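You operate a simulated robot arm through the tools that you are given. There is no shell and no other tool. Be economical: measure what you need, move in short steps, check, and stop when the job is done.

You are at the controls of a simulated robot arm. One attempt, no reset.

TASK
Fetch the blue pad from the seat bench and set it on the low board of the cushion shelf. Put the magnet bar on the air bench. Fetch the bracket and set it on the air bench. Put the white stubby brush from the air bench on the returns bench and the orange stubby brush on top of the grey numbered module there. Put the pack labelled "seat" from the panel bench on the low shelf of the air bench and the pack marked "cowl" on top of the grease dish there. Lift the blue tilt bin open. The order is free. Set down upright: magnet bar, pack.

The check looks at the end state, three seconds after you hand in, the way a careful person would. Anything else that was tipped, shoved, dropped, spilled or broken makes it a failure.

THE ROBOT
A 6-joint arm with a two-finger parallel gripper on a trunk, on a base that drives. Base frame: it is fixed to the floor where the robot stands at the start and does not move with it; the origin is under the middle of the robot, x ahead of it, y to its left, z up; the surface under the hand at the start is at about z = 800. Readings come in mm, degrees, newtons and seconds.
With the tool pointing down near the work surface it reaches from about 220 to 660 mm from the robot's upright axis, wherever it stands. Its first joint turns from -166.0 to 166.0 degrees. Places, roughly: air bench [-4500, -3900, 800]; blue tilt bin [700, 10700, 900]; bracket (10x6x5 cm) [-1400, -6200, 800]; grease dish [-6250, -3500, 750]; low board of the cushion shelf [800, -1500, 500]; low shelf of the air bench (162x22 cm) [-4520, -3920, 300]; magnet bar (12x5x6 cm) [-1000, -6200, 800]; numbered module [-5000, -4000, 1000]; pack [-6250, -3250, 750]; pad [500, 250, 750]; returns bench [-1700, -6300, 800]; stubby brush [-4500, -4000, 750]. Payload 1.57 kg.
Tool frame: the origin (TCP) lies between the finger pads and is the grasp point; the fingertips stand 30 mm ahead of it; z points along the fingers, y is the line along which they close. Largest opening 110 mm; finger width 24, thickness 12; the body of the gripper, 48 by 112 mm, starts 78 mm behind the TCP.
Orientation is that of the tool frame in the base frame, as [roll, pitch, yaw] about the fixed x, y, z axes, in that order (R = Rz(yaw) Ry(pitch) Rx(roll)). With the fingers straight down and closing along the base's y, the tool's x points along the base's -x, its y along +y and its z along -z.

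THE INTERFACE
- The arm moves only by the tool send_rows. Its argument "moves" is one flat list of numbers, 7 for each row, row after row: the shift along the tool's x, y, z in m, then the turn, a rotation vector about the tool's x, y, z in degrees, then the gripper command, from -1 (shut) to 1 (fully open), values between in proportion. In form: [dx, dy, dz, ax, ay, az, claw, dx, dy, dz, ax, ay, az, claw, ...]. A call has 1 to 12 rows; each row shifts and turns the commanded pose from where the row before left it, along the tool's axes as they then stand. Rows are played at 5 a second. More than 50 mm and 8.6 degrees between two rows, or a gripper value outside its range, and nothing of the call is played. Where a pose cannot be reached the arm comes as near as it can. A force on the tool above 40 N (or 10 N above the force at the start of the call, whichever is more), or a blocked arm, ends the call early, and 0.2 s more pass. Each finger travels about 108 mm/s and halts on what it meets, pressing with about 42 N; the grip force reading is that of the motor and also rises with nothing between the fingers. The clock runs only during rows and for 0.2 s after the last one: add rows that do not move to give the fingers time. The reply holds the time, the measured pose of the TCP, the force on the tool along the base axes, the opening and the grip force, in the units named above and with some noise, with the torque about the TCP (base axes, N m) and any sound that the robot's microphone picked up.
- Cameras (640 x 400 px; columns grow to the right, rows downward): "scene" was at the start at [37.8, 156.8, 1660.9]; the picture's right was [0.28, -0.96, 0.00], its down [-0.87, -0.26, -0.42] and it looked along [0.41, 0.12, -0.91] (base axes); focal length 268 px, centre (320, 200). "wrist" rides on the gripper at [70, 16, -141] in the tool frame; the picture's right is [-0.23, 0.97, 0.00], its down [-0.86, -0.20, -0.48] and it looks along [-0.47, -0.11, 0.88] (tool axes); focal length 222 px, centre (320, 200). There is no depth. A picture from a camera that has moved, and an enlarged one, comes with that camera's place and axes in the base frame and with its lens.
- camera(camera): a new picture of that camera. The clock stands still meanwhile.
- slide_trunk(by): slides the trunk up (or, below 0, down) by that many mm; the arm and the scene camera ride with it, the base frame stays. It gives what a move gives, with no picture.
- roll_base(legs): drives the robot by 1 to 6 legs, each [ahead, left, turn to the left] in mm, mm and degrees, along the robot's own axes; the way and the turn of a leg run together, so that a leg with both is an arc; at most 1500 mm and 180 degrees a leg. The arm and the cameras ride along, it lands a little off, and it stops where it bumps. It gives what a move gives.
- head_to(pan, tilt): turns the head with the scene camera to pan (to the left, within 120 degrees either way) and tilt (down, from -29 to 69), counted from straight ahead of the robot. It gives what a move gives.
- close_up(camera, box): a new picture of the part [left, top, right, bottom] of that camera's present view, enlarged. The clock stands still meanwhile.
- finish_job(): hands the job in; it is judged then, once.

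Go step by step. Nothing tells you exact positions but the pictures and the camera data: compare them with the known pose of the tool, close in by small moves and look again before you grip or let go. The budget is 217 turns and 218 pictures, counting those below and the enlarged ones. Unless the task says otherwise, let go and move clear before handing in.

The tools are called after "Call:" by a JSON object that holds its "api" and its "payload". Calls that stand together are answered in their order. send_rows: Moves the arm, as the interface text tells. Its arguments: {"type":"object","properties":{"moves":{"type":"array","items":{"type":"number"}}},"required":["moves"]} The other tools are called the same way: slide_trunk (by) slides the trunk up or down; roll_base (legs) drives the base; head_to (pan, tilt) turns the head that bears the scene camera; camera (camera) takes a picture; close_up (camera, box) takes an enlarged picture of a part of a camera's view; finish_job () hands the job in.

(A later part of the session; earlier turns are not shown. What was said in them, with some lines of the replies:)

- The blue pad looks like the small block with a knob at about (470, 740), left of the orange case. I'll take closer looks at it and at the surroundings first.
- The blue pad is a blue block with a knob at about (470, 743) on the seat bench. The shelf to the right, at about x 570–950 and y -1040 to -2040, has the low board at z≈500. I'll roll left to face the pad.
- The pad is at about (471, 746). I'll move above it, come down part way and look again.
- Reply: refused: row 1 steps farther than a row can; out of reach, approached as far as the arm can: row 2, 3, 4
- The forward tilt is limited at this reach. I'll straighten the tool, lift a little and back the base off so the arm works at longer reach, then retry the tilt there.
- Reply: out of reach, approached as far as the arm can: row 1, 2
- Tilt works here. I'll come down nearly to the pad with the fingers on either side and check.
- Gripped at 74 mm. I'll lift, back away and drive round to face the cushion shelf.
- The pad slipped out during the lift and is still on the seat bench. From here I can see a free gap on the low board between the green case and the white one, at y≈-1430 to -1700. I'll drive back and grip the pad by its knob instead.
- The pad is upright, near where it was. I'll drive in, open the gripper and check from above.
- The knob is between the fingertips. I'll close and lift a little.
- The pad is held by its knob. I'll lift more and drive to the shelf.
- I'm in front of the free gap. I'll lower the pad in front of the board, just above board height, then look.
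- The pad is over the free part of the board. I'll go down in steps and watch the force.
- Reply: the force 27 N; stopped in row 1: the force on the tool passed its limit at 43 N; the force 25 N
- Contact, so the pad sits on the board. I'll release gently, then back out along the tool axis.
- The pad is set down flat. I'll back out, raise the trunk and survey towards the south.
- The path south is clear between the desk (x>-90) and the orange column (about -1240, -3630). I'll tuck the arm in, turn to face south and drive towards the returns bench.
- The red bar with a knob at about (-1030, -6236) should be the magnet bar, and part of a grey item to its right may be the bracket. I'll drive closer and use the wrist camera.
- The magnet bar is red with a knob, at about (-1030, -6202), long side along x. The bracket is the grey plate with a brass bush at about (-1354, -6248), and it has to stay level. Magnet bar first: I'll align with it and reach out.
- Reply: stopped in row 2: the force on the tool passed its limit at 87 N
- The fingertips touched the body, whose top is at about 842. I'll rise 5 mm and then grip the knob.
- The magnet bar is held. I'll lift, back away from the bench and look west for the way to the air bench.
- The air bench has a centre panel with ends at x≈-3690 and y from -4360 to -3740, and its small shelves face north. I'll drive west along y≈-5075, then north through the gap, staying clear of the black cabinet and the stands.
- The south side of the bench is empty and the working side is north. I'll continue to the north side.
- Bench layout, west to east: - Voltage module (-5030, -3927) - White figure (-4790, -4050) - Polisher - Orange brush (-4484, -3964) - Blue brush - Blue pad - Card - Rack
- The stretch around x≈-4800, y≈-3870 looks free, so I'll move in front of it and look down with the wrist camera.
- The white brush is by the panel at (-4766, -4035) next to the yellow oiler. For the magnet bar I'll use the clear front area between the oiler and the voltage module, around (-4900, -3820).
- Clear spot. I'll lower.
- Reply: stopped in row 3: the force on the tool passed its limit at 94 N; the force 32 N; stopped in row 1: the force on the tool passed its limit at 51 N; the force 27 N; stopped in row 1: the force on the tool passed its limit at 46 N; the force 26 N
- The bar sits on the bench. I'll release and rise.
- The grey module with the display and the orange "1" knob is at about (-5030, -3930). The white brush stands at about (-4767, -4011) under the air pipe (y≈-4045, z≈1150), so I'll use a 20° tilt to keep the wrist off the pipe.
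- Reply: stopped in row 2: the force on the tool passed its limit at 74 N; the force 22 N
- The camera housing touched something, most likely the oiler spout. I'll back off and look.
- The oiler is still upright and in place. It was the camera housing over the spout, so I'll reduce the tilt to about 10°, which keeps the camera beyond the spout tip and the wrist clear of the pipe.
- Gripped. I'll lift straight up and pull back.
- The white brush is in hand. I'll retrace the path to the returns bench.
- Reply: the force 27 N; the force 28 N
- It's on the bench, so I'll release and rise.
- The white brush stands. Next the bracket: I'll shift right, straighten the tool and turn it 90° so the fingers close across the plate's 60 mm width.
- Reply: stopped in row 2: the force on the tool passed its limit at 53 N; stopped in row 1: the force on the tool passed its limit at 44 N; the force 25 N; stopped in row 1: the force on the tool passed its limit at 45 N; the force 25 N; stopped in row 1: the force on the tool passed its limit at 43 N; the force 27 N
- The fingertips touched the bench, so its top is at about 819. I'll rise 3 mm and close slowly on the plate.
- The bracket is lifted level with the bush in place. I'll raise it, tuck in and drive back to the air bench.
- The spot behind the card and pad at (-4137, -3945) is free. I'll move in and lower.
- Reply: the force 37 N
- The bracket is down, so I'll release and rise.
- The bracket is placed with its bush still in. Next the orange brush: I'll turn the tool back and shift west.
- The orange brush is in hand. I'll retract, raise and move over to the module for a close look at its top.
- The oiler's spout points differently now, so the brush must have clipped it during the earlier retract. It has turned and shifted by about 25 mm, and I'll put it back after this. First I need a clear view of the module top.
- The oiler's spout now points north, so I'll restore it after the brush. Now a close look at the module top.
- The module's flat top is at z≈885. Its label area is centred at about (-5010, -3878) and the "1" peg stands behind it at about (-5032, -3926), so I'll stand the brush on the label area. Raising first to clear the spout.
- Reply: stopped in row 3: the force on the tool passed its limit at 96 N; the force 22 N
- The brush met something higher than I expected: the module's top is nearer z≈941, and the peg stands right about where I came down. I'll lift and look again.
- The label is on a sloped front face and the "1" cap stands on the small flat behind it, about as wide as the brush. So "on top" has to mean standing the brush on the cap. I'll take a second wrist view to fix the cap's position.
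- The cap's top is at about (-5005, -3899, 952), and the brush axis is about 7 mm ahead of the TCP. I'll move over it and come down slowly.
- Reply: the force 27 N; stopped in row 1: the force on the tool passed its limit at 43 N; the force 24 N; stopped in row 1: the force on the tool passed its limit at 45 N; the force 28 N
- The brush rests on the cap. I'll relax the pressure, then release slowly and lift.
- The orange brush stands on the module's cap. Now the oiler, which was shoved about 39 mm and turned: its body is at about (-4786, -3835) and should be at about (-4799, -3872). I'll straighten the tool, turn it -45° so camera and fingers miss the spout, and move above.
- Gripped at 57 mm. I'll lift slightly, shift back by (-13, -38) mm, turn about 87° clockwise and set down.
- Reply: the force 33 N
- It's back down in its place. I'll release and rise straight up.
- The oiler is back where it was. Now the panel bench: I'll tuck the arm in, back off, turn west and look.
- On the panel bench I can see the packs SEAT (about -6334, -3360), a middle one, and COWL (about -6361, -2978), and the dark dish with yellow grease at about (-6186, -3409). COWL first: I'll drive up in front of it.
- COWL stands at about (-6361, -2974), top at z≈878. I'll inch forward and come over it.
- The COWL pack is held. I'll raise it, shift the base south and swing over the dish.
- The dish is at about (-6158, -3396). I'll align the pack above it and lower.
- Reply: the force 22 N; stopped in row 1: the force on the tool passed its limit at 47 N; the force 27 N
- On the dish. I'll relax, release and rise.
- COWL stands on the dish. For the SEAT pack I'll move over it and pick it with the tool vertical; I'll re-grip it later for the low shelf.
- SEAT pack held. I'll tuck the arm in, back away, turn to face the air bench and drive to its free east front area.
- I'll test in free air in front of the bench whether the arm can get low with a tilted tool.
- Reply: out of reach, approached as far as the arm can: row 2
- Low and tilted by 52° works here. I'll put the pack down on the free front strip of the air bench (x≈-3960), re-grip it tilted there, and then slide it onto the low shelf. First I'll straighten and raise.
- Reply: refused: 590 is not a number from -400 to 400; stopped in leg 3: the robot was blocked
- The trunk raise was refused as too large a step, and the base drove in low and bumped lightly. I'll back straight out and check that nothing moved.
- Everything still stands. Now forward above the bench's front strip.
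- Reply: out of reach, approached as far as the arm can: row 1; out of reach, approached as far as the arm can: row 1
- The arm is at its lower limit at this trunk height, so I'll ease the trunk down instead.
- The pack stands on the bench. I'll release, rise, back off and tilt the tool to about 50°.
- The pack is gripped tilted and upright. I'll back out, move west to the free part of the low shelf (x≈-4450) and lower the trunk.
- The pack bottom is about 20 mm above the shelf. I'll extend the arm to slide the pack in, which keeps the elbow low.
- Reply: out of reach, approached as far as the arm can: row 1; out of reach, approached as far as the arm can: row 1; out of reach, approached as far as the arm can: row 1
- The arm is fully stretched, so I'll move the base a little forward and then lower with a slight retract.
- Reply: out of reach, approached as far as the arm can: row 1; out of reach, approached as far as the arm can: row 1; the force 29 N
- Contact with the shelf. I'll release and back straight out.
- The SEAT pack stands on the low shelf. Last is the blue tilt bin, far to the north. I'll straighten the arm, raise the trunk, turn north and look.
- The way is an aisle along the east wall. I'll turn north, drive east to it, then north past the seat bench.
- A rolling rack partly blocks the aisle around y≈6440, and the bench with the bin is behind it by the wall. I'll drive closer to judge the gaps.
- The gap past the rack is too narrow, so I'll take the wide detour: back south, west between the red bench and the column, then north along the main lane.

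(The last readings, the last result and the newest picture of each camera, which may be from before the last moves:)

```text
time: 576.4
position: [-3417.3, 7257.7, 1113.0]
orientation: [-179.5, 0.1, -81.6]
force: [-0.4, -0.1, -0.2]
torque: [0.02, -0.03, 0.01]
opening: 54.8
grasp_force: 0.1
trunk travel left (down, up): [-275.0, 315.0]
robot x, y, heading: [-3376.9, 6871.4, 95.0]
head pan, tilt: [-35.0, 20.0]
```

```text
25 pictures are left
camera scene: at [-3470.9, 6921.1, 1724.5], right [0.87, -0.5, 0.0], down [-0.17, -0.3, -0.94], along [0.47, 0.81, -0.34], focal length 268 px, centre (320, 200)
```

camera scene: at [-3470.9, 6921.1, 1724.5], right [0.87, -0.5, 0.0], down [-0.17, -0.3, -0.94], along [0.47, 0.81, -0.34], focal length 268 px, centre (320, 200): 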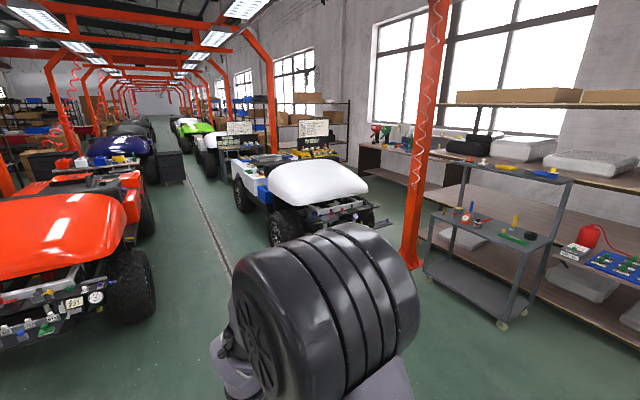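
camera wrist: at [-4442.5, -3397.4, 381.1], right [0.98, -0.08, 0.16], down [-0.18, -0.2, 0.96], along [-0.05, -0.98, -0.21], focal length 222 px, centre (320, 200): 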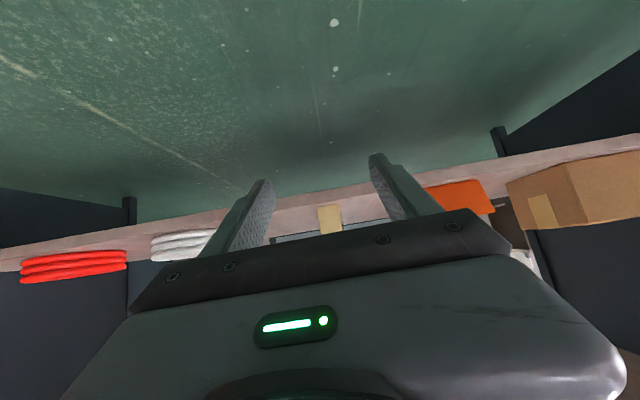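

White buggy, column and rack leave a narrower passage near (-1350, 8900). The robot's base is only about 220 mm in radius, so it may fit. I'll go closer, facing east, and measure.

Call:
{"api": "roll_base", "payload": {"legs": [[0, 0, -95], [600, 1400, 0], [700, 500, 0]]}}

Call:
{"api": "head_to", "payload": {"pan": 5, "tilt": 40}}

Call:
{"api": "camera", "payload": {"camera": "scene"}}

```text
refused: leg 2 is longer than a leg can be; nothing moved
```

```text
time: 577.5
position: [-3417.9, 7258.5, 1113.7]
orientation: [-179.5, 0.1, -81.6]
force: [-0.9, 0.4, 0.4]
torque: [0.02, -0.03, 0.02]
opening: 55.0
grasp_force: 0.0
trunk travel left (down, up): [-275.0, 315.0]
robot x, y, heading: [-3380.1, 6872.7, 95.0]
head pan, tilt: [5.0, 40.0]
```

```text
24 pictures are left
camera scene: at [-3532.1, 6924.3, 1693.1], right [0.99, 0.17, 0.0], down [0.11, -0.63, -0.77], along [-0.13, 0.76, -0.64], focal length 268 px, centre (320, 200)
```

scene: 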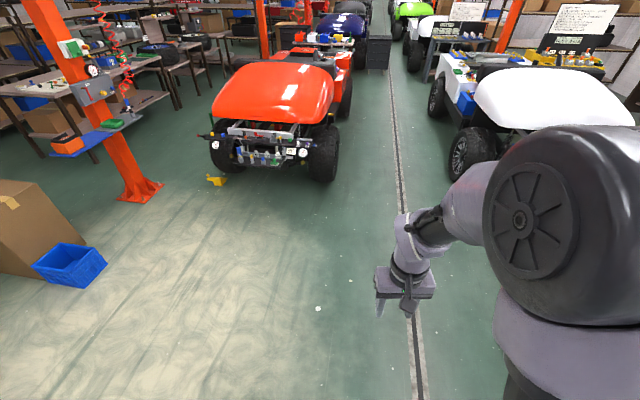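

Call:
{"api": "roll_base", "payload": {"legs": [[0, 0, -95], [500, 1000, 0], [800, 700, 0]]}}

Call:
{"api": "camera", "payload": {"camera": "scene"}}

```text
time: 592.3
position: [-1683.1, 8564.1, 1113.3]
orientation: [-179.4, 0.0, -177.4]
force: [1.0, -0.2, 0.3]
torque: [0.0, 0.0, -0.02]
opening: 54.9
grasp_force: 0.0
trunk travel left (down, up): [-275.0, 315.0]
robot x, y, heading: [-2068.4, 8566.9, -1.1]
head pan, tilt: [5.0, 40.0]
```

```text
23 pictures are left
camera scene: at [-2004.3, 8711.8, 1693.0], right [0.07, -1.0, 0.0], down [-0.64, -0.05, -0.77], along [0.76, 0.05, -0.64], focal length 268 px, centre (320, 200)
```

scene: 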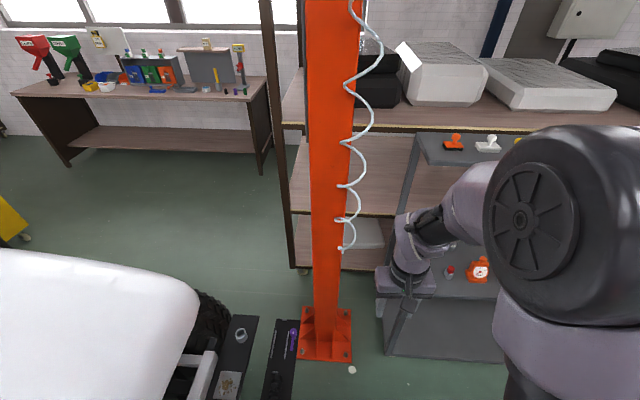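

That passage is blocked by the buggy's front plates. From here I can see the bin bench by the wall, with red, green and blue tilt bins at about (850, 10865). I'll go around the white buggy on the north side instead.

Call:
{"api": "roll_base", "payload": {"legs": [[0, 0, 1.1], [-985, 0, 0], [0, 1300, 0], [0, 1300, 0], [0, 1100, 0]]}}

Call:
{"api": "head_to", "payload": {"pan": 0, "tilt": 25}}

Call:
{"api": "camera", "payload": {"camera": "scene"}}

```text
time: 615.0
position: [-2707.2, 12221.0, 1113.7]
orientation: [-179.4, 0.1, -176.2]
force: [-0.1, 0.7, 0.4]
torque: [-0.02, 0.02, 0.0]
opening: 55.0
grasp_force: 0.0
trunk travel left (down, up): [-275.0, 315.0]
robot x, y, heading: [-3096.6, 12212.7, 0.2]
head pan, tilt: [5.0, 40.0]
```

```text
time: 615.7
position: [-2707.4, 12221.3, 1114.4]
orientation: [-179.5, 0.1, -176.1]
force: [-0.5, -0.7, -0.7]
torque: [-0.05, -0.01, -0.03]
opening: 54.7
grasp_force: 0.0
trunk travel left (down, up): [-275.0, 315.0]
robot x, y, heading: [-3094.4, 12211.7, 0.5]
head pan, tilt: [0.0, 25.0]
```

```text
22 pictures are left
camera scene: at [-3024.0, 12353.5, 1716.3], right [0.01, -1.0, 0.0], down [-0.42, 0.0, -0.91], along [0.91, 0.01, -0.42], focal length 268 px, centre (320, 200)
```

scene: 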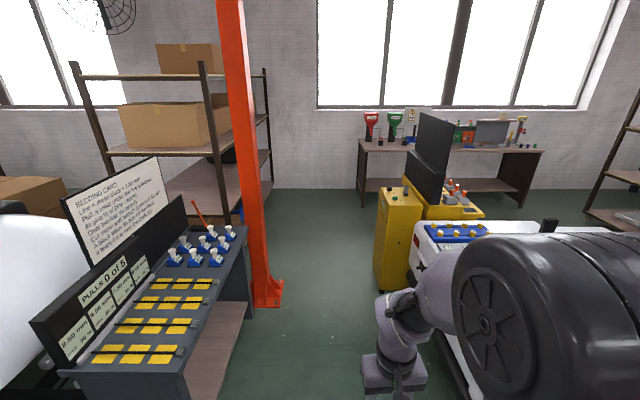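

There's a passage about 780 mm wide between the column and the yellow cabinet behind the buggy. I'll go through at y≈12280 and then south to the bin bench.

Call:
{"api": "roll_base", "payload": {"legs": [[700, 70, -0.5], [1300, 0, 0], [900, 0, 0], [0, -700, 0], [0, -750, 0]]}}

Call:
{"api": "head_to", "payload": {"pan": 5, "tilt": 35}}

Call:
{"api": "camera", "payload": {"camera": "scene"}}

```text
time: 637.1
position: [157.3, 10815.3, 1113.3]
orientation: [-179.4, 0.1, -178.6]
force: [0.1, 0.0, -0.3]
torque: [-0.02, 0.01, 0.0]
opening: 55.1
grasp_force: 0.0
trunk travel left (down, up): [-275.0, 315.0]
robot x, y, heading: [-228.2, 10820.2, -1.9]
head pan, tilt: [0.0, 25.0]
```

```text
time: 637.8
position: [156.7, 10815.5, 1114.4]
orientation: [-179.4, 0.1, -178.6]
force: [0.0, -0.8, 1.1]
torque: [0.01, 0.01, 0.0]
opening: 54.9
grasp_force: 0.1
trunk travel left (down, up): [-275.0, 315.0]
robot x, y, heading: [-233.5, 10825.0, -1.8]
head pan, tilt: [5.0, 35.0]
```

```text
21 pictures are left
camera scene: at [-157.6, 10968.7, 1700.7], right [0.05, -1.0, 0.0], down [-0.57, -0.03, -0.82], along [0.82, 0.04, -0.57], focal length 268 px, centre (320, 200)
```

scene: 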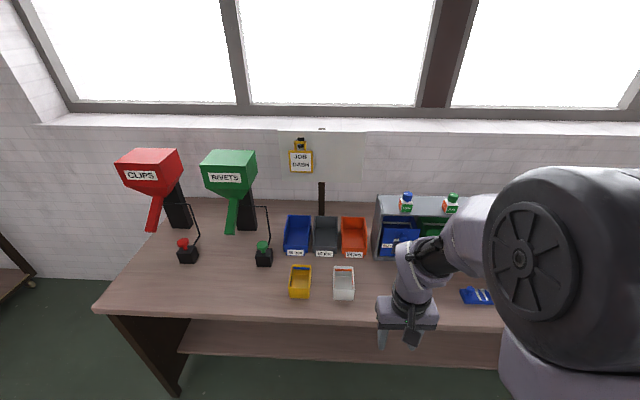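

Call:
{"api": "roll_base", "payload": {"legs": [[0, -230, 1.8]]}}

Call:
{"api": "head_to", "payload": {"pan": 15, "tilt": 38}}

Call:
{"api": "camera", "payload": {"camera": "scene"}}

Call:
{"api": "camera", "payload": {"camera": "wrist"}}

```text
time: 639.5
position: [151.8, 10603.1, 1114.9]
orientation: [-179.6, 0.0, -176.6]
force: [0.6, -0.3, 0.5]
torque: [0.03, -0.02, 0.03]
opening: 54.8
grasp_force: 0.1
trunk travel left (down, up): [-275.0, 315.0]
robot x, y, heading: [-235.5, 10596.8, 0.1]
head pan, tilt: [5.0, 35.0]
```

```text
time: 640.2
position: [152.9, 10603.2, 1115.4]
orientation: [-179.4, 0.1, -176.8]
force: [0.1, -0.6, 0.5]
torque: [0.01, 0.01, 0.02]
opening: 54.9
grasp_force: 0.0
trunk travel left (down, up): [-275.0, 315.0]
robot x, y, heading: [-234.6, 10602.5, -0.2]
head pan, tilt: [15.0, 38.0]
```

```text
20 pictures are left
camera scene: at [-170.9, 10761.7, 1696.1], right [0.25, -0.97, 0.0], down [-0.6, -0.16, -0.79], along [0.76, 0.2, -0.62], focal length 268 px, centre (320, 200)
```

scene: 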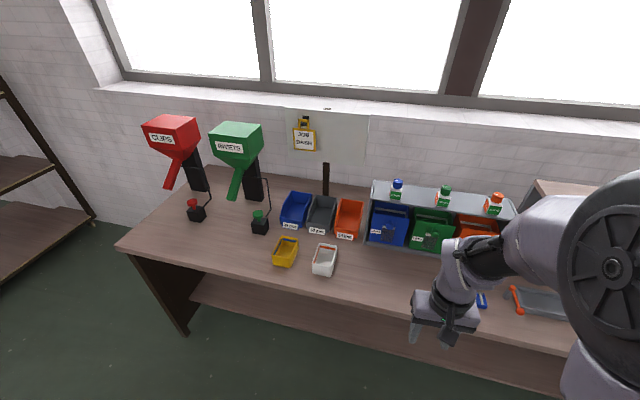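

```text
19 pictures are left
camera wrist: at [82.7, 10616.8, 1255.0], right [0.17, 0.99, -0.01], down [0.86, -0.15, 0.48], along [0.47, -0.09, -0.88], focal length 222 px, centre (320, 200)
```

wrist: 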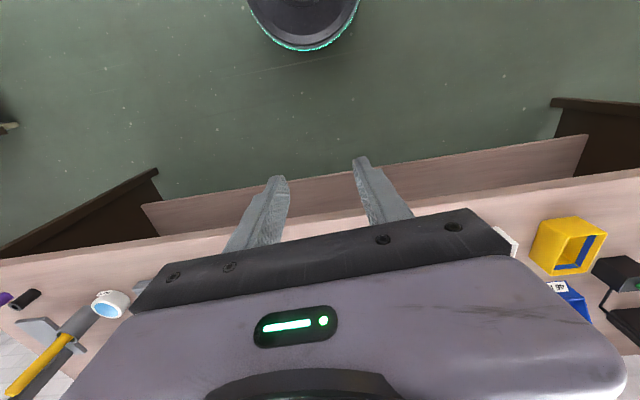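

Call:
{"api": "close_up", "payload": {"camera": "scene", "box": [355, 165, 525, 265]}}

```text
3.76 times, centred on (440, 215) of scene
camera zoom: at [-170.9, 10761.7, 1696.1], right [0.25, -0.97, 0.0], down [-0.6, -0.16, -0.79], along [0.76, 0.2, -0.62], focal length 1008 px, centre (-132, 144)
```

zoom: 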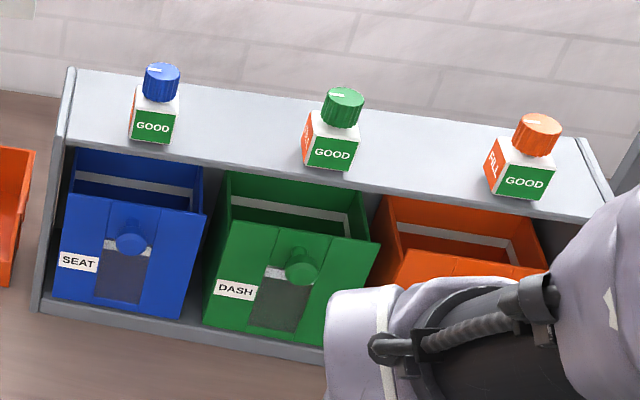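

The blue tilt bin is the left one in the cabinet, with a knob on its front at about (736, 10680, 880). I'll drive up, raise the trunk and bring the tilted hand in front of the knob.

Call:
{"api": "roll_base", "payload": {"legs": [[290, 78, 0]]}}

Call:
{"api": "slide_trunk", "payload": {"by": 200}}

Call:
{"api": "send_rows", "payload": {"moves": [-0.012, 0, 0.04, 0, 0, -3.2, 0, -0.012, 0, 0.04, 0, 0, 0, 0, -0.012, 0, 0.04, 0, 0, 0, 0, -0.012, 0, 0.04, 0, 0, 0, 0, -0.012, 0, 0.04, 0, 0, 0, 0, -0.012, 0, 0.04, 0, 0, 0, 0, -0.012, 0, 0.04, 0, 0, 0, 0, 0, 0, 0.04, 0, 0, 0, 0]}}

Call:
{"api": "send_rows", "payload": {"moves": [0, 0, 0, 0, -7.5, 0, 0, 0, 0, 0, 0, -7.5, 0, 0, 0, 0, 0, 0, -7.5, 0, 0, 0, 0, 0, 0, -7.5, 0, 0, 0, 0, 0, 0, -7.5, 0, 0, 0, 0, 0, 0, -7.5, 0, 0, 0, 0, 0, 0, -5, 0, 0]}}

Call:
{"api": "camera", "payload": {"camera": "wrist"}}

Call:
{"api": "camera", "payload": {"camera": "scene"}}

```text
time: 642.3
position: [439.4, 10680.5, 1113.1]
orientation: [-179.4, 0.1, -176.8]
force: [0.6, 0.6, 0.8]
torque: [0.02, -0.02, 0.04]
opening: 54.9
grasp_force: 0.0
trunk travel left (down, up): [-275.0, 315.0]
robot x, y, heading: [48.5, 10673.9, -0.4]
head pan, tilt: [15.0, 38.0]
```

```text
time: 644.4
position: [439.1, 10679.6, 1314.2]
orientation: [-179.4, 0.0, -176.8]
force: [-0.1, 0.9, -0.2]
torque: [0.04, -0.03, -0.01]
opening: 55.1
grasp_force: 0.1
trunk travel left (down, up): [-475.0, 115.0]
robot x, y, heading: [51.8, 10675.3, -0.3]
head pan, tilt: [15.0, 38.0]
```

```text
time: 646.2
position: [522.7, 10686.3, 994.5]
orientation: [-179.5, 0.0, -173.7]
force: [-0.1, 0.3, 0.8]
torque: [-0.02, 0.0, -0.02]
opening: 54.8
grasp_force: 0.2
trunk travel left (down, up): [-475.0, 115.0]
robot x, y, heading: [52.0, 10675.5, -0.6]
head pan, tilt: [15.0, 38.0]
```

```text
time: 647.8
position: [523.0, 10685.7, 993.7]
orientation: [-179.0, 50.1, -172.9]
force: [-0.3, -0.8, -0.4]
torque: [-0.01, -0.02, -0.02]
opening: 55.1
grasp_force: 0.1
trunk travel left (down, up): [-475.0, 115.0]
robot x, y, heading: [49.0, 10676.8, -0.1]
head pan, tilt: [15.0, 38.0]
```

```text
17 pictures are left
camera wrist: at [369.6, 10684.7, 1030.8], right [0.04, 0.99, 0.16], down [0.2, -0.17, 0.96], along [0.98, 0.0, -0.2], focal length 222 px, centre (320, 200)
```

wrist: 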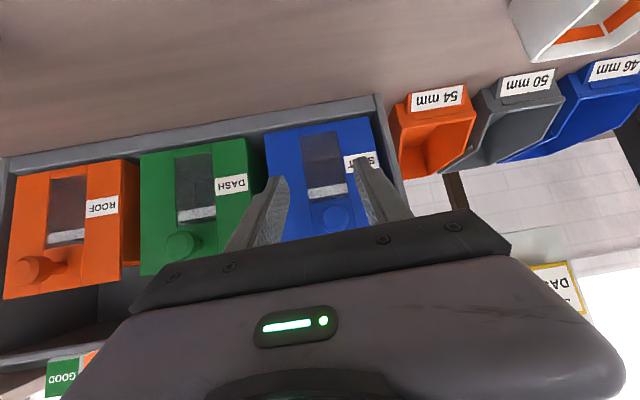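

```text
16 pictures are left
camera scene: at [114.9, 10838.3, 1896.1], right [0.25, -0.97, 0.0], down [-0.6, -0.16, -0.79], along [0.76, 0.2, -0.62], focal length 268 px, centre (320, 200)
```

scene: 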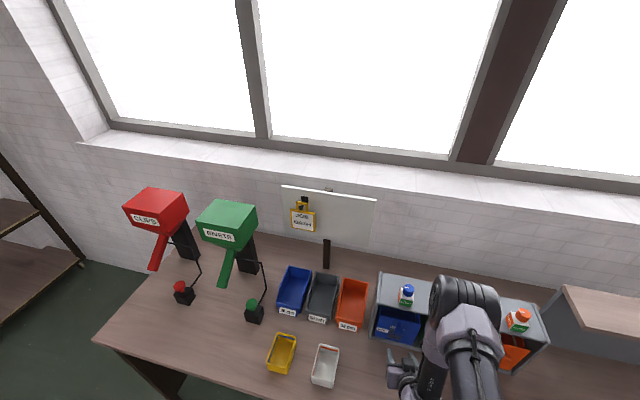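

The knob turns out to be closer and higher, at about (602, 10696, 1000). I'll square the tool, move nearer and look.

Call:
{"api": "send_rows", "payload": {"moves": [0, 0, 0, 5.4, 0, 4.5, 0, -0.0346, 0.01, 0.0101, 0, 0, 0, 0]}}

Call:
{"api": "camera", "payload": {"camera": "wrist"}}

Call:
{"api": "close_up", "payload": {"camera": "scene", "box": [360, 270, 480, 400]}}

```text
time: 648.4
position: [553.2, 10694.8, 1013.5]
orientation: [-179.2, 50.2, -180.0]
force: [0.6, -0.1, 0.7]
torque: [0.01, -0.01, -0.01]
opening: 55.0
grasp_force: 0.0
trunk travel left (down, up): [-475.0, 115.0]
robot x, y, heading: [49.4, 10674.4, -0.4]
head pan, tilt: [15.0, 38.0]
```

```text
15 pictures are left
camera wrist: at [400.1, 10712.8, 1050.1], right [0.16, 0.97, 0.17], down [0.18, -0.19, 0.96], along [0.97, -0.12, -0.2], focal length 222 px, centre (320, 200)
```

wrist: 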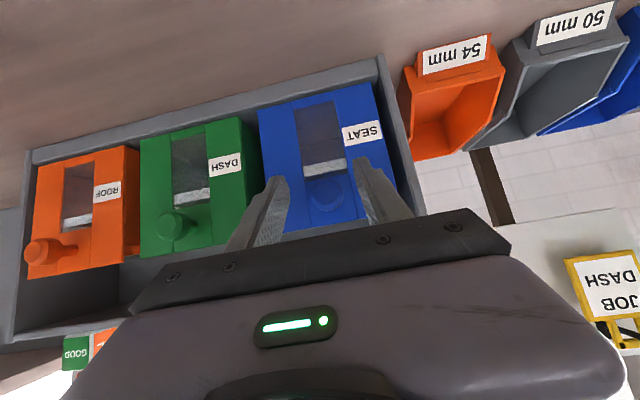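

```text
3.08 times, centred on (420, 335) of scene
camera zoom: at [115.4, 10837.7, 1896.1], right [0.25, -0.97, 0.0], down [-0.6, -0.16, -0.79], along [0.76, 0.2, -0.62], focal length 824 px, centre (12, -215)
```

zoom: 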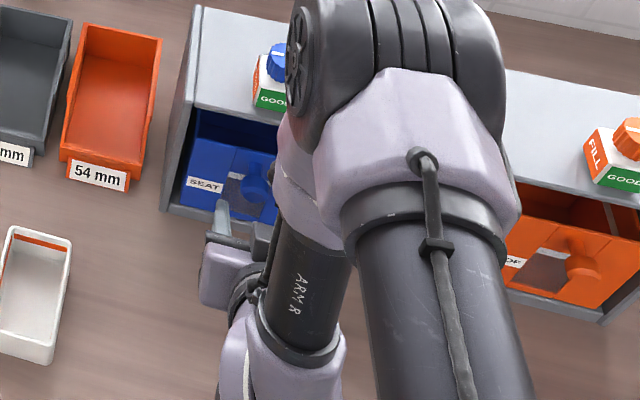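

Call:
{"api": "send_rows", "payload": {"moves": [-0.0107, 0, 0.0139, 0, 0, 0, 0, -0.009, 0, 0.0115, 0, 0, 0, 0]}}

Call:
{"api": "camera", "payload": {"camera": "wrist"}}

```text
time: 649.0
position: [584.0, 10695.3, 1012.4]
orientation: [-179.0, 50.2, -179.9]
force: [0.3, 0.5, -0.6]
torque: [0.03, 0.0, 0.02]
opening: 54.9
grasp_force: 0.1
trunk travel left (down, up): [-475.0, 115.0]
robot x, y, heading: [52.5, 10675.7, -0.2]
head pan, tilt: [15.0, 38.0]
```

```text
13 pictures are left
camera wrist: at [432.3, 10712.8, 1049.5], right [0.16, 0.97, 0.16], down [0.18, -0.19, 0.97], along [0.97, -0.12, -0.2], focal length 222 px, centre (320, 200)
```

wrist: 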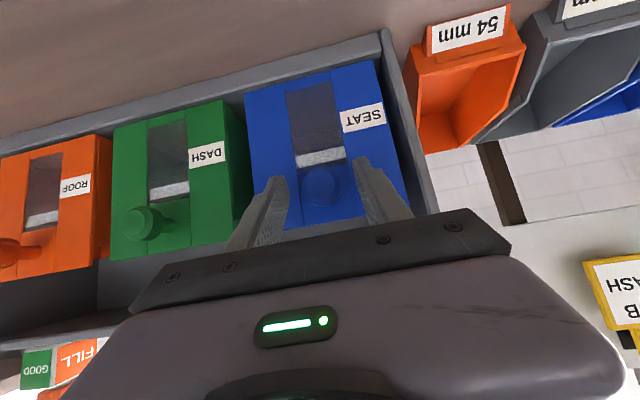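

The knob is between the fingertips. I'll go a touch further and close.

Call:
{"api": "send_rows", "payload": {"moves": [-0.003, 0, 0.004, 0, 0, 0, 0, 0, 0, 0, 0, 0, 0, -1, 0, 0, 0, 0, 0, 0, -1, 0, 0, 0, 0, 0, 0, -1]}}

Call:
{"api": "send_rows", "payload": {"moves": [0.0064, 0, -0.0077, 0, 0, 0, -1]}}

```text
time: 650.0
position: [591.2, 10696.0, 1011.9]
orientation: [-179.1, 50.1, -179.9]
force: [-0.4, 2.6, -2.8]
torque: [0.06, 0.18, 0.47]
opening: 29.5
grasp_force: 38.9
trunk travel left (down, up): [-475.0, 115.0]
robot x, y, heading: [49.8, 10677.0, -0.3]
head pan, tilt: [15.0, 38.0]
```

```text
time: 650.4
position: [581.3, 10694.9, 1012.8]
orientation: [-179.2, 50.1, -179.8]
force: [14.4, 2.7, -18.1]
torque: [-0.03, -0.68, 0.71]
opening: 30.2
grasp_force: 39.5
trunk travel left (down, up): [-475.0, 115.0]
robot x, y, heading: [49.4, 10676.5, -0.2]
head pan, tilt: [15.0, 38.0]
```

Call:
{"api": "send_rows", "payload": {"moves": [0.0087, 0, -0.0057, 0, 0, 0, -1]}}

Call:
{"api": "camera", "payload": {"camera": "wrist"}}

```text
time: 650.8
position: [571.1, 10695.7, 1009.4]
orientation: [-179.1, 50.1, -179.9]
force: [10.6, 5.5, 0.2]
torque: [0.02, -1.2, 0.38]
opening: 29.8
grasp_force: 39.6
trunk travel left (down, up): [-475.0, 115.0]
robot x, y, heading: [52.9, 10677.4, -0.3]
head pan, tilt: [15.0, 38.0]
```

```text
12 pictures are left
camera wrist: at [418.9, 10713.4, 1046.1], right [0.15, 0.97, 0.16], down [0.18, -0.19, 0.97], along [0.97, -0.12, -0.2], focal length 222 px, centre (320, 200)
```

wrist: 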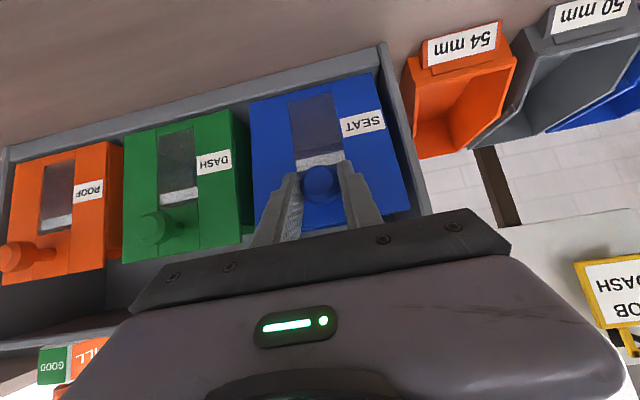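

It's coming out with little force, hinged at the bottom. I'll follow the arc.

Call:
{"api": "send_rows", "payload": {"moves": [0.0078, 0, -0.0043, 0, 0, 0, -1, 0.0078, 0, -0.0043, 0, 0, 0, -1]}}

Call:
{"api": "send_rows", "payload": {"moves": [0.0088, 0, -0.003, 0, 0, 0, -1, 0.0088, 0, -0.003, 0, 0, 0, -1]}}

Call:
{"api": "camera", "payload": {"camera": "wrist"}}

Call:
{"api": "close_up", "payload": {"camera": "scene", "box": [360, 270, 480, 400]}}

```text
time: 651.4
position: [553.4, 10695.7, 1001.9]
orientation: [-179.0, 50.3, -179.9]
force: [11.2, 4.5, 2.7]
torque: [0.0, -1.22, 0.38]
opening: 29.9
grasp_force: 39.4
trunk travel left (down, up): [-475.0, 115.0]
robot x, y, heading: [49.1, 10673.5, -0.3]
head pan, tilt: [15.0, 38.0]
```

```text
time: 652.0
position: [537.4, 10695.2, 994.1]
orientation: [-179.0, 50.2, -179.9]
force: [10.2, 2.7, 4.1]
torque: [-0.1, -1.21, 0.48]
opening: 29.6
grasp_force: 39.5
trunk travel left (down, up): [-475.0, 115.0]
robot x, y, heading: [52.5, 10677.9, -0.3]
head pan, tilt: [15.0, 38.0]
```

```text
11 pictures are left
camera wrist: at [385.5, 10713.6, 1030.0], right [0.16, 0.97, 0.16], down [0.18, -0.19, 0.96], along [0.97, -0.12, -0.2], focal length 222 px, centre (320, 200)
```

wrist: 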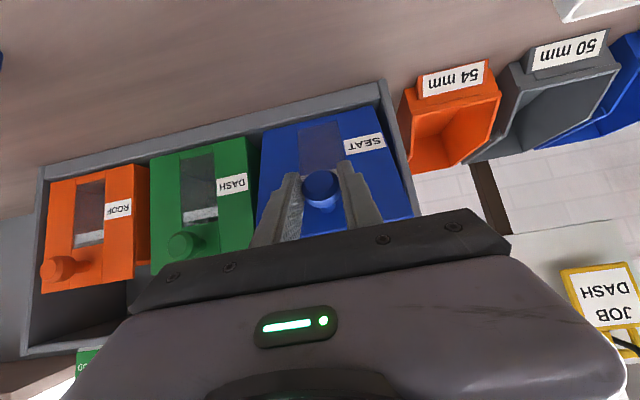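

```text
3.08 times, centred on (420, 335) of scene
camera zoom: at [116.1, 10839.0, 1896.0], right [0.25, -0.97, 0.0], down [-0.6, -0.16, -0.79], along [0.76, 0.2, -0.62], focal length 824 px, centre (12, -215)
```

zoom: 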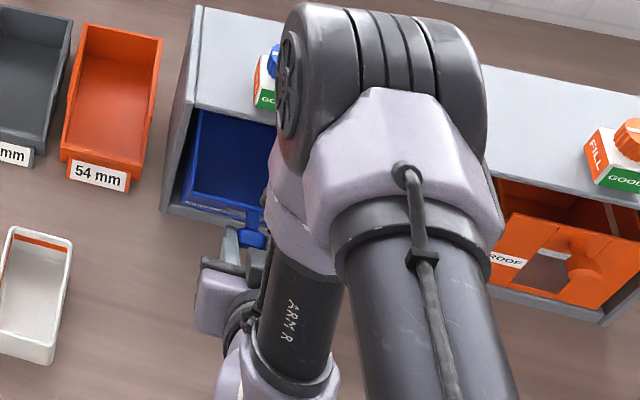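

Call:
{"api": "send_rows", "payload": {"moves": [0.0084, 0, -0.0015, 0, 0, 0, -1, 0.0084, 0, -0.0015, 0, 0, 0, -1]}}

Call:
{"api": "send_rows", "payload": {"moves": [0.0094, 0, 0, 0, 0, 0, -1, 0.0094, 0, 0, 0, 0, 0, -1]}}

Call:
{"api": "close_up", "payload": {"camera": "scene", "box": [360, 270, 480, 400]}}

```text
time: 652.6
position: [524.9, 10696.1, 982.2]
orientation: [-179.1, 50.1, -179.9]
force: [5.8, 4.6, 9.9]
torque: [-0.2, -1.27, 0.37]
opening: 29.5
grasp_force: 39.5
trunk travel left (down, up): [-475.0, 115.0]
robot x, y, heading: [53.5, 10674.0, -0.2]
head pan, tilt: [15.0, 38.0]
```

```text
time: 653.2
position: [511.5, 10696.2, 967.3]
orientation: [-179.1, 50.2, -180.0]
force: [2.3, 1.4, 11.4]
torque: [-0.18, -1.29, 0.27]
opening: 29.9
grasp_force: 39.4
trunk travel left (down, up): [-475.0, 115.0]
robot x, y, heading: [52.4, 10674.4, -0.4]
head pan, tilt: [15.0, 38.0]
```

```text
3.08 times, centred on (420, 335) of scene
camera zoom: at [114.0, 10838.6, 1896.1], right [0.25, -0.97, 0.0], down [-0.59, -0.16, -0.79], along [0.76, 0.2, -0.62], focal length 824 px, centre (12, -215)
```

zoom: 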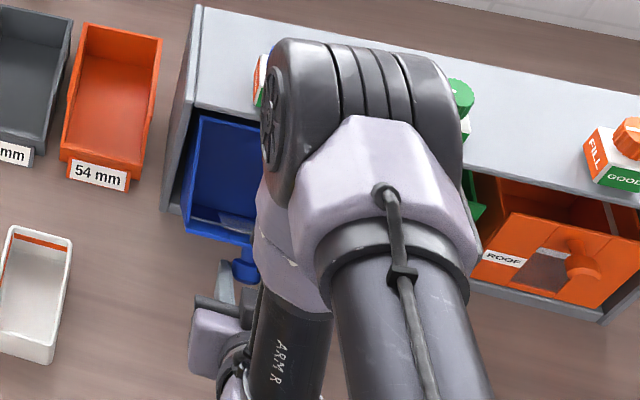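

It's well open and still moving. I'll follow a bit more, to the stop.

Call:
{"api": "send_rows", "payload": {"moves": [0.0092, 0, 0.0015, 0, 0, 0, -1, 0.0092, 0, 0.002, 0, 0, 0, -1]}}

Call:
{"api": "send_rows", "payload": {"moves": [0.0092, 0, 0.003, 0, 0, 0, -1, 0.0092, 0, 0.0035, 0, 0, 0, -1]}}

Call:
{"api": "camera", "payload": {"camera": "wrist"}}

```text
time: 653.8
position: [504.1, 10695.6, 954.2]
orientation: [-179.2, 50.3, -179.9]
force: [14.3, 0.9, 23.2]
torque: [-0.05, 0.01, 0.08]
opening: 29.8
grasp_force: 38.7
trunk travel left (down, up): [-475.0, 115.0]
robot x, y, heading: [50.2, 10678.3, -0.4]
head pan, tilt: [15.0, 38.0]
```

```text
time: 654.4
position: [495.9, 10695.0, 933.4]
orientation: [-179.2, 50.1, -180.0]
force: [-0.1, -1.2, 0.0]
torque: [0.0, 0.01, -0.01]
opening: 0.0
grasp_force: 21.3
trunk travel left (down, up): [-475.0, 115.0]
robot x, y, heading: [52.8, 10676.5, -0.3]
head pan, tilt: [15.0, 38.0]
```

```text
8 pictures are left
camera wrist: at [343.2, 10713.2, 970.9], right [0.16, 0.97, 0.16], down [0.18, -0.19, 0.96], along [0.97, -0.12, -0.21], focal length 222 px, centre (320, 200)
```

wrist: 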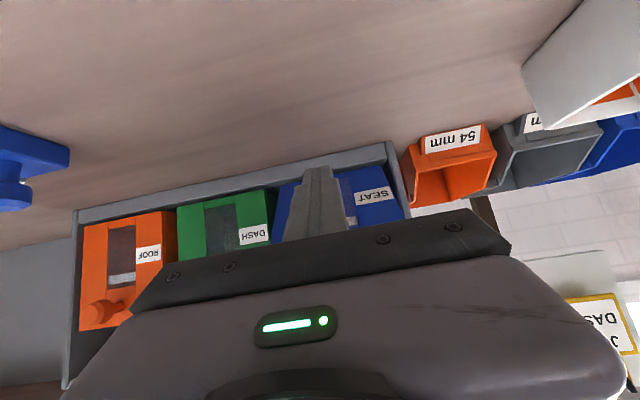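

It reached its stop and the knob slipped out of the grip. I'll back off and check that the bin stays open.

Call:
{"api": "send_rows", "payload": {"moves": [0.0193, 0, -0.023, 0, 0, 0, -1, 0.0193, 0, -0.023, 0, 0, 0, -1, 0.0193, 0, -0.023, 0, 0, 0, -1]}}

Call:
{"api": "roll_base", "payload": {"legs": [[-300, 0, 0]]}}

Call:
{"api": "camera", "payload": {"camera": "scene"}}

```text
time: 655.4
position: [470.2, 10710.5, 960.7]
orientation: [177.8, 57.8, 177.9]
force: [0.9, 0.7, 0.0]
torque: [0.01, 0.0, 0.02]
opening: 0.1
grasp_force: 21.8
trunk travel left (down, up): [-475.0, 115.0]
robot x, y, heading: [53.5, 10679.9, -0.3]
head pan, tilt: [15.0, 38.0]
stopped in row 3: the arm was blocked; the commanded pose is now the measured one
```

```text
time: 657.5
position: [161.3, 10710.4, 960.0]
orientation: [177.9, 57.8, 177.8]
force: [-0.6, -0.1, -0.3]
torque: [0.01, -0.02, 0.02]
opening: 0.0
grasp_force: 20.6
trunk travel left (down, up): [-475.0, 115.0]
robot x, y, heading: [-257.3, 10676.1, -0.6]
head pan, tilt: [15.0, 38.0]
```

```text
7 pictures are left
camera scene: at [-193.2, 10840.2, 1896.1], right [0.25, -0.97, 0.0], down [-0.6, -0.15, -0.79], along [0.76, 0.2, -0.62], focal length 268 px, centre (320, 200)
```

scene: 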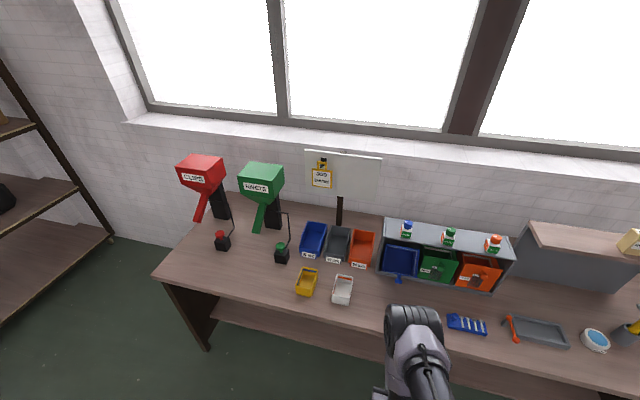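

Call:
{"api": "close_up", "payload": {"camera": "scene", "box": [350, 205, 530, 305]}}

```text
3.56 times, centred on (440, 255) of scene
camera zoom: at [-193.2, 10840.2, 1896.1], right [0.25, -0.97, 0.0], down [-0.6, -0.15, -0.79], along [0.76, 0.2, -0.62], focal length 952 px, centre (-107, 4)
```

zoom: 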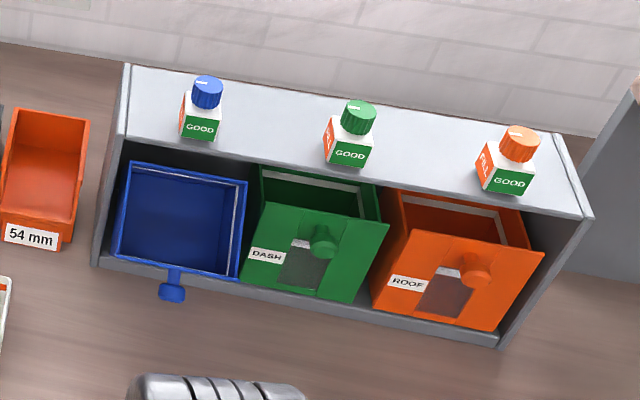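

The blue bin stays tilted fully open and everything around it is undisturbed. All parts of the job are done and the hand is clear, so I'm handing in.

Call:
{"api": "finish_job", "payload": {}}

```text
The job is handed in.
```

I handed the job in with every task item done; I don't know the check's result.

| Item | End state |
|---|---|
| Blue pad | On the low board of the cushion shelf |
| Magnet bar | Upright on the air bench |
| Bracket | On the air bench, with its brass bush still seated |
| White stubby brush | Standing on the returns bench |
| Orange stubby brush | Standing on the "1" cap of the grey numbered module, because the flat behind the label was too small for it |
| "seat" pack | Upright on the low shelf of the air bench |
| "cowl" pack | Upright on the grease dish |
| Blue tilt bin | Tilted open, and it stayed open after the knob slipped from the grip |

Three things could count against the result:
- **Yellow oiler on the air bench:** I knocked it about 39 mm and turned it. I gripped it and set it back close to its original place and direction.
- **Low shelf of the air bench:** the robot bumped lightly while driving in low there; the items looked unmoved in the pictures afterwards.
- **Blue pad:** it slipped out of the first grip on the seat bench and stayed upright near its place.
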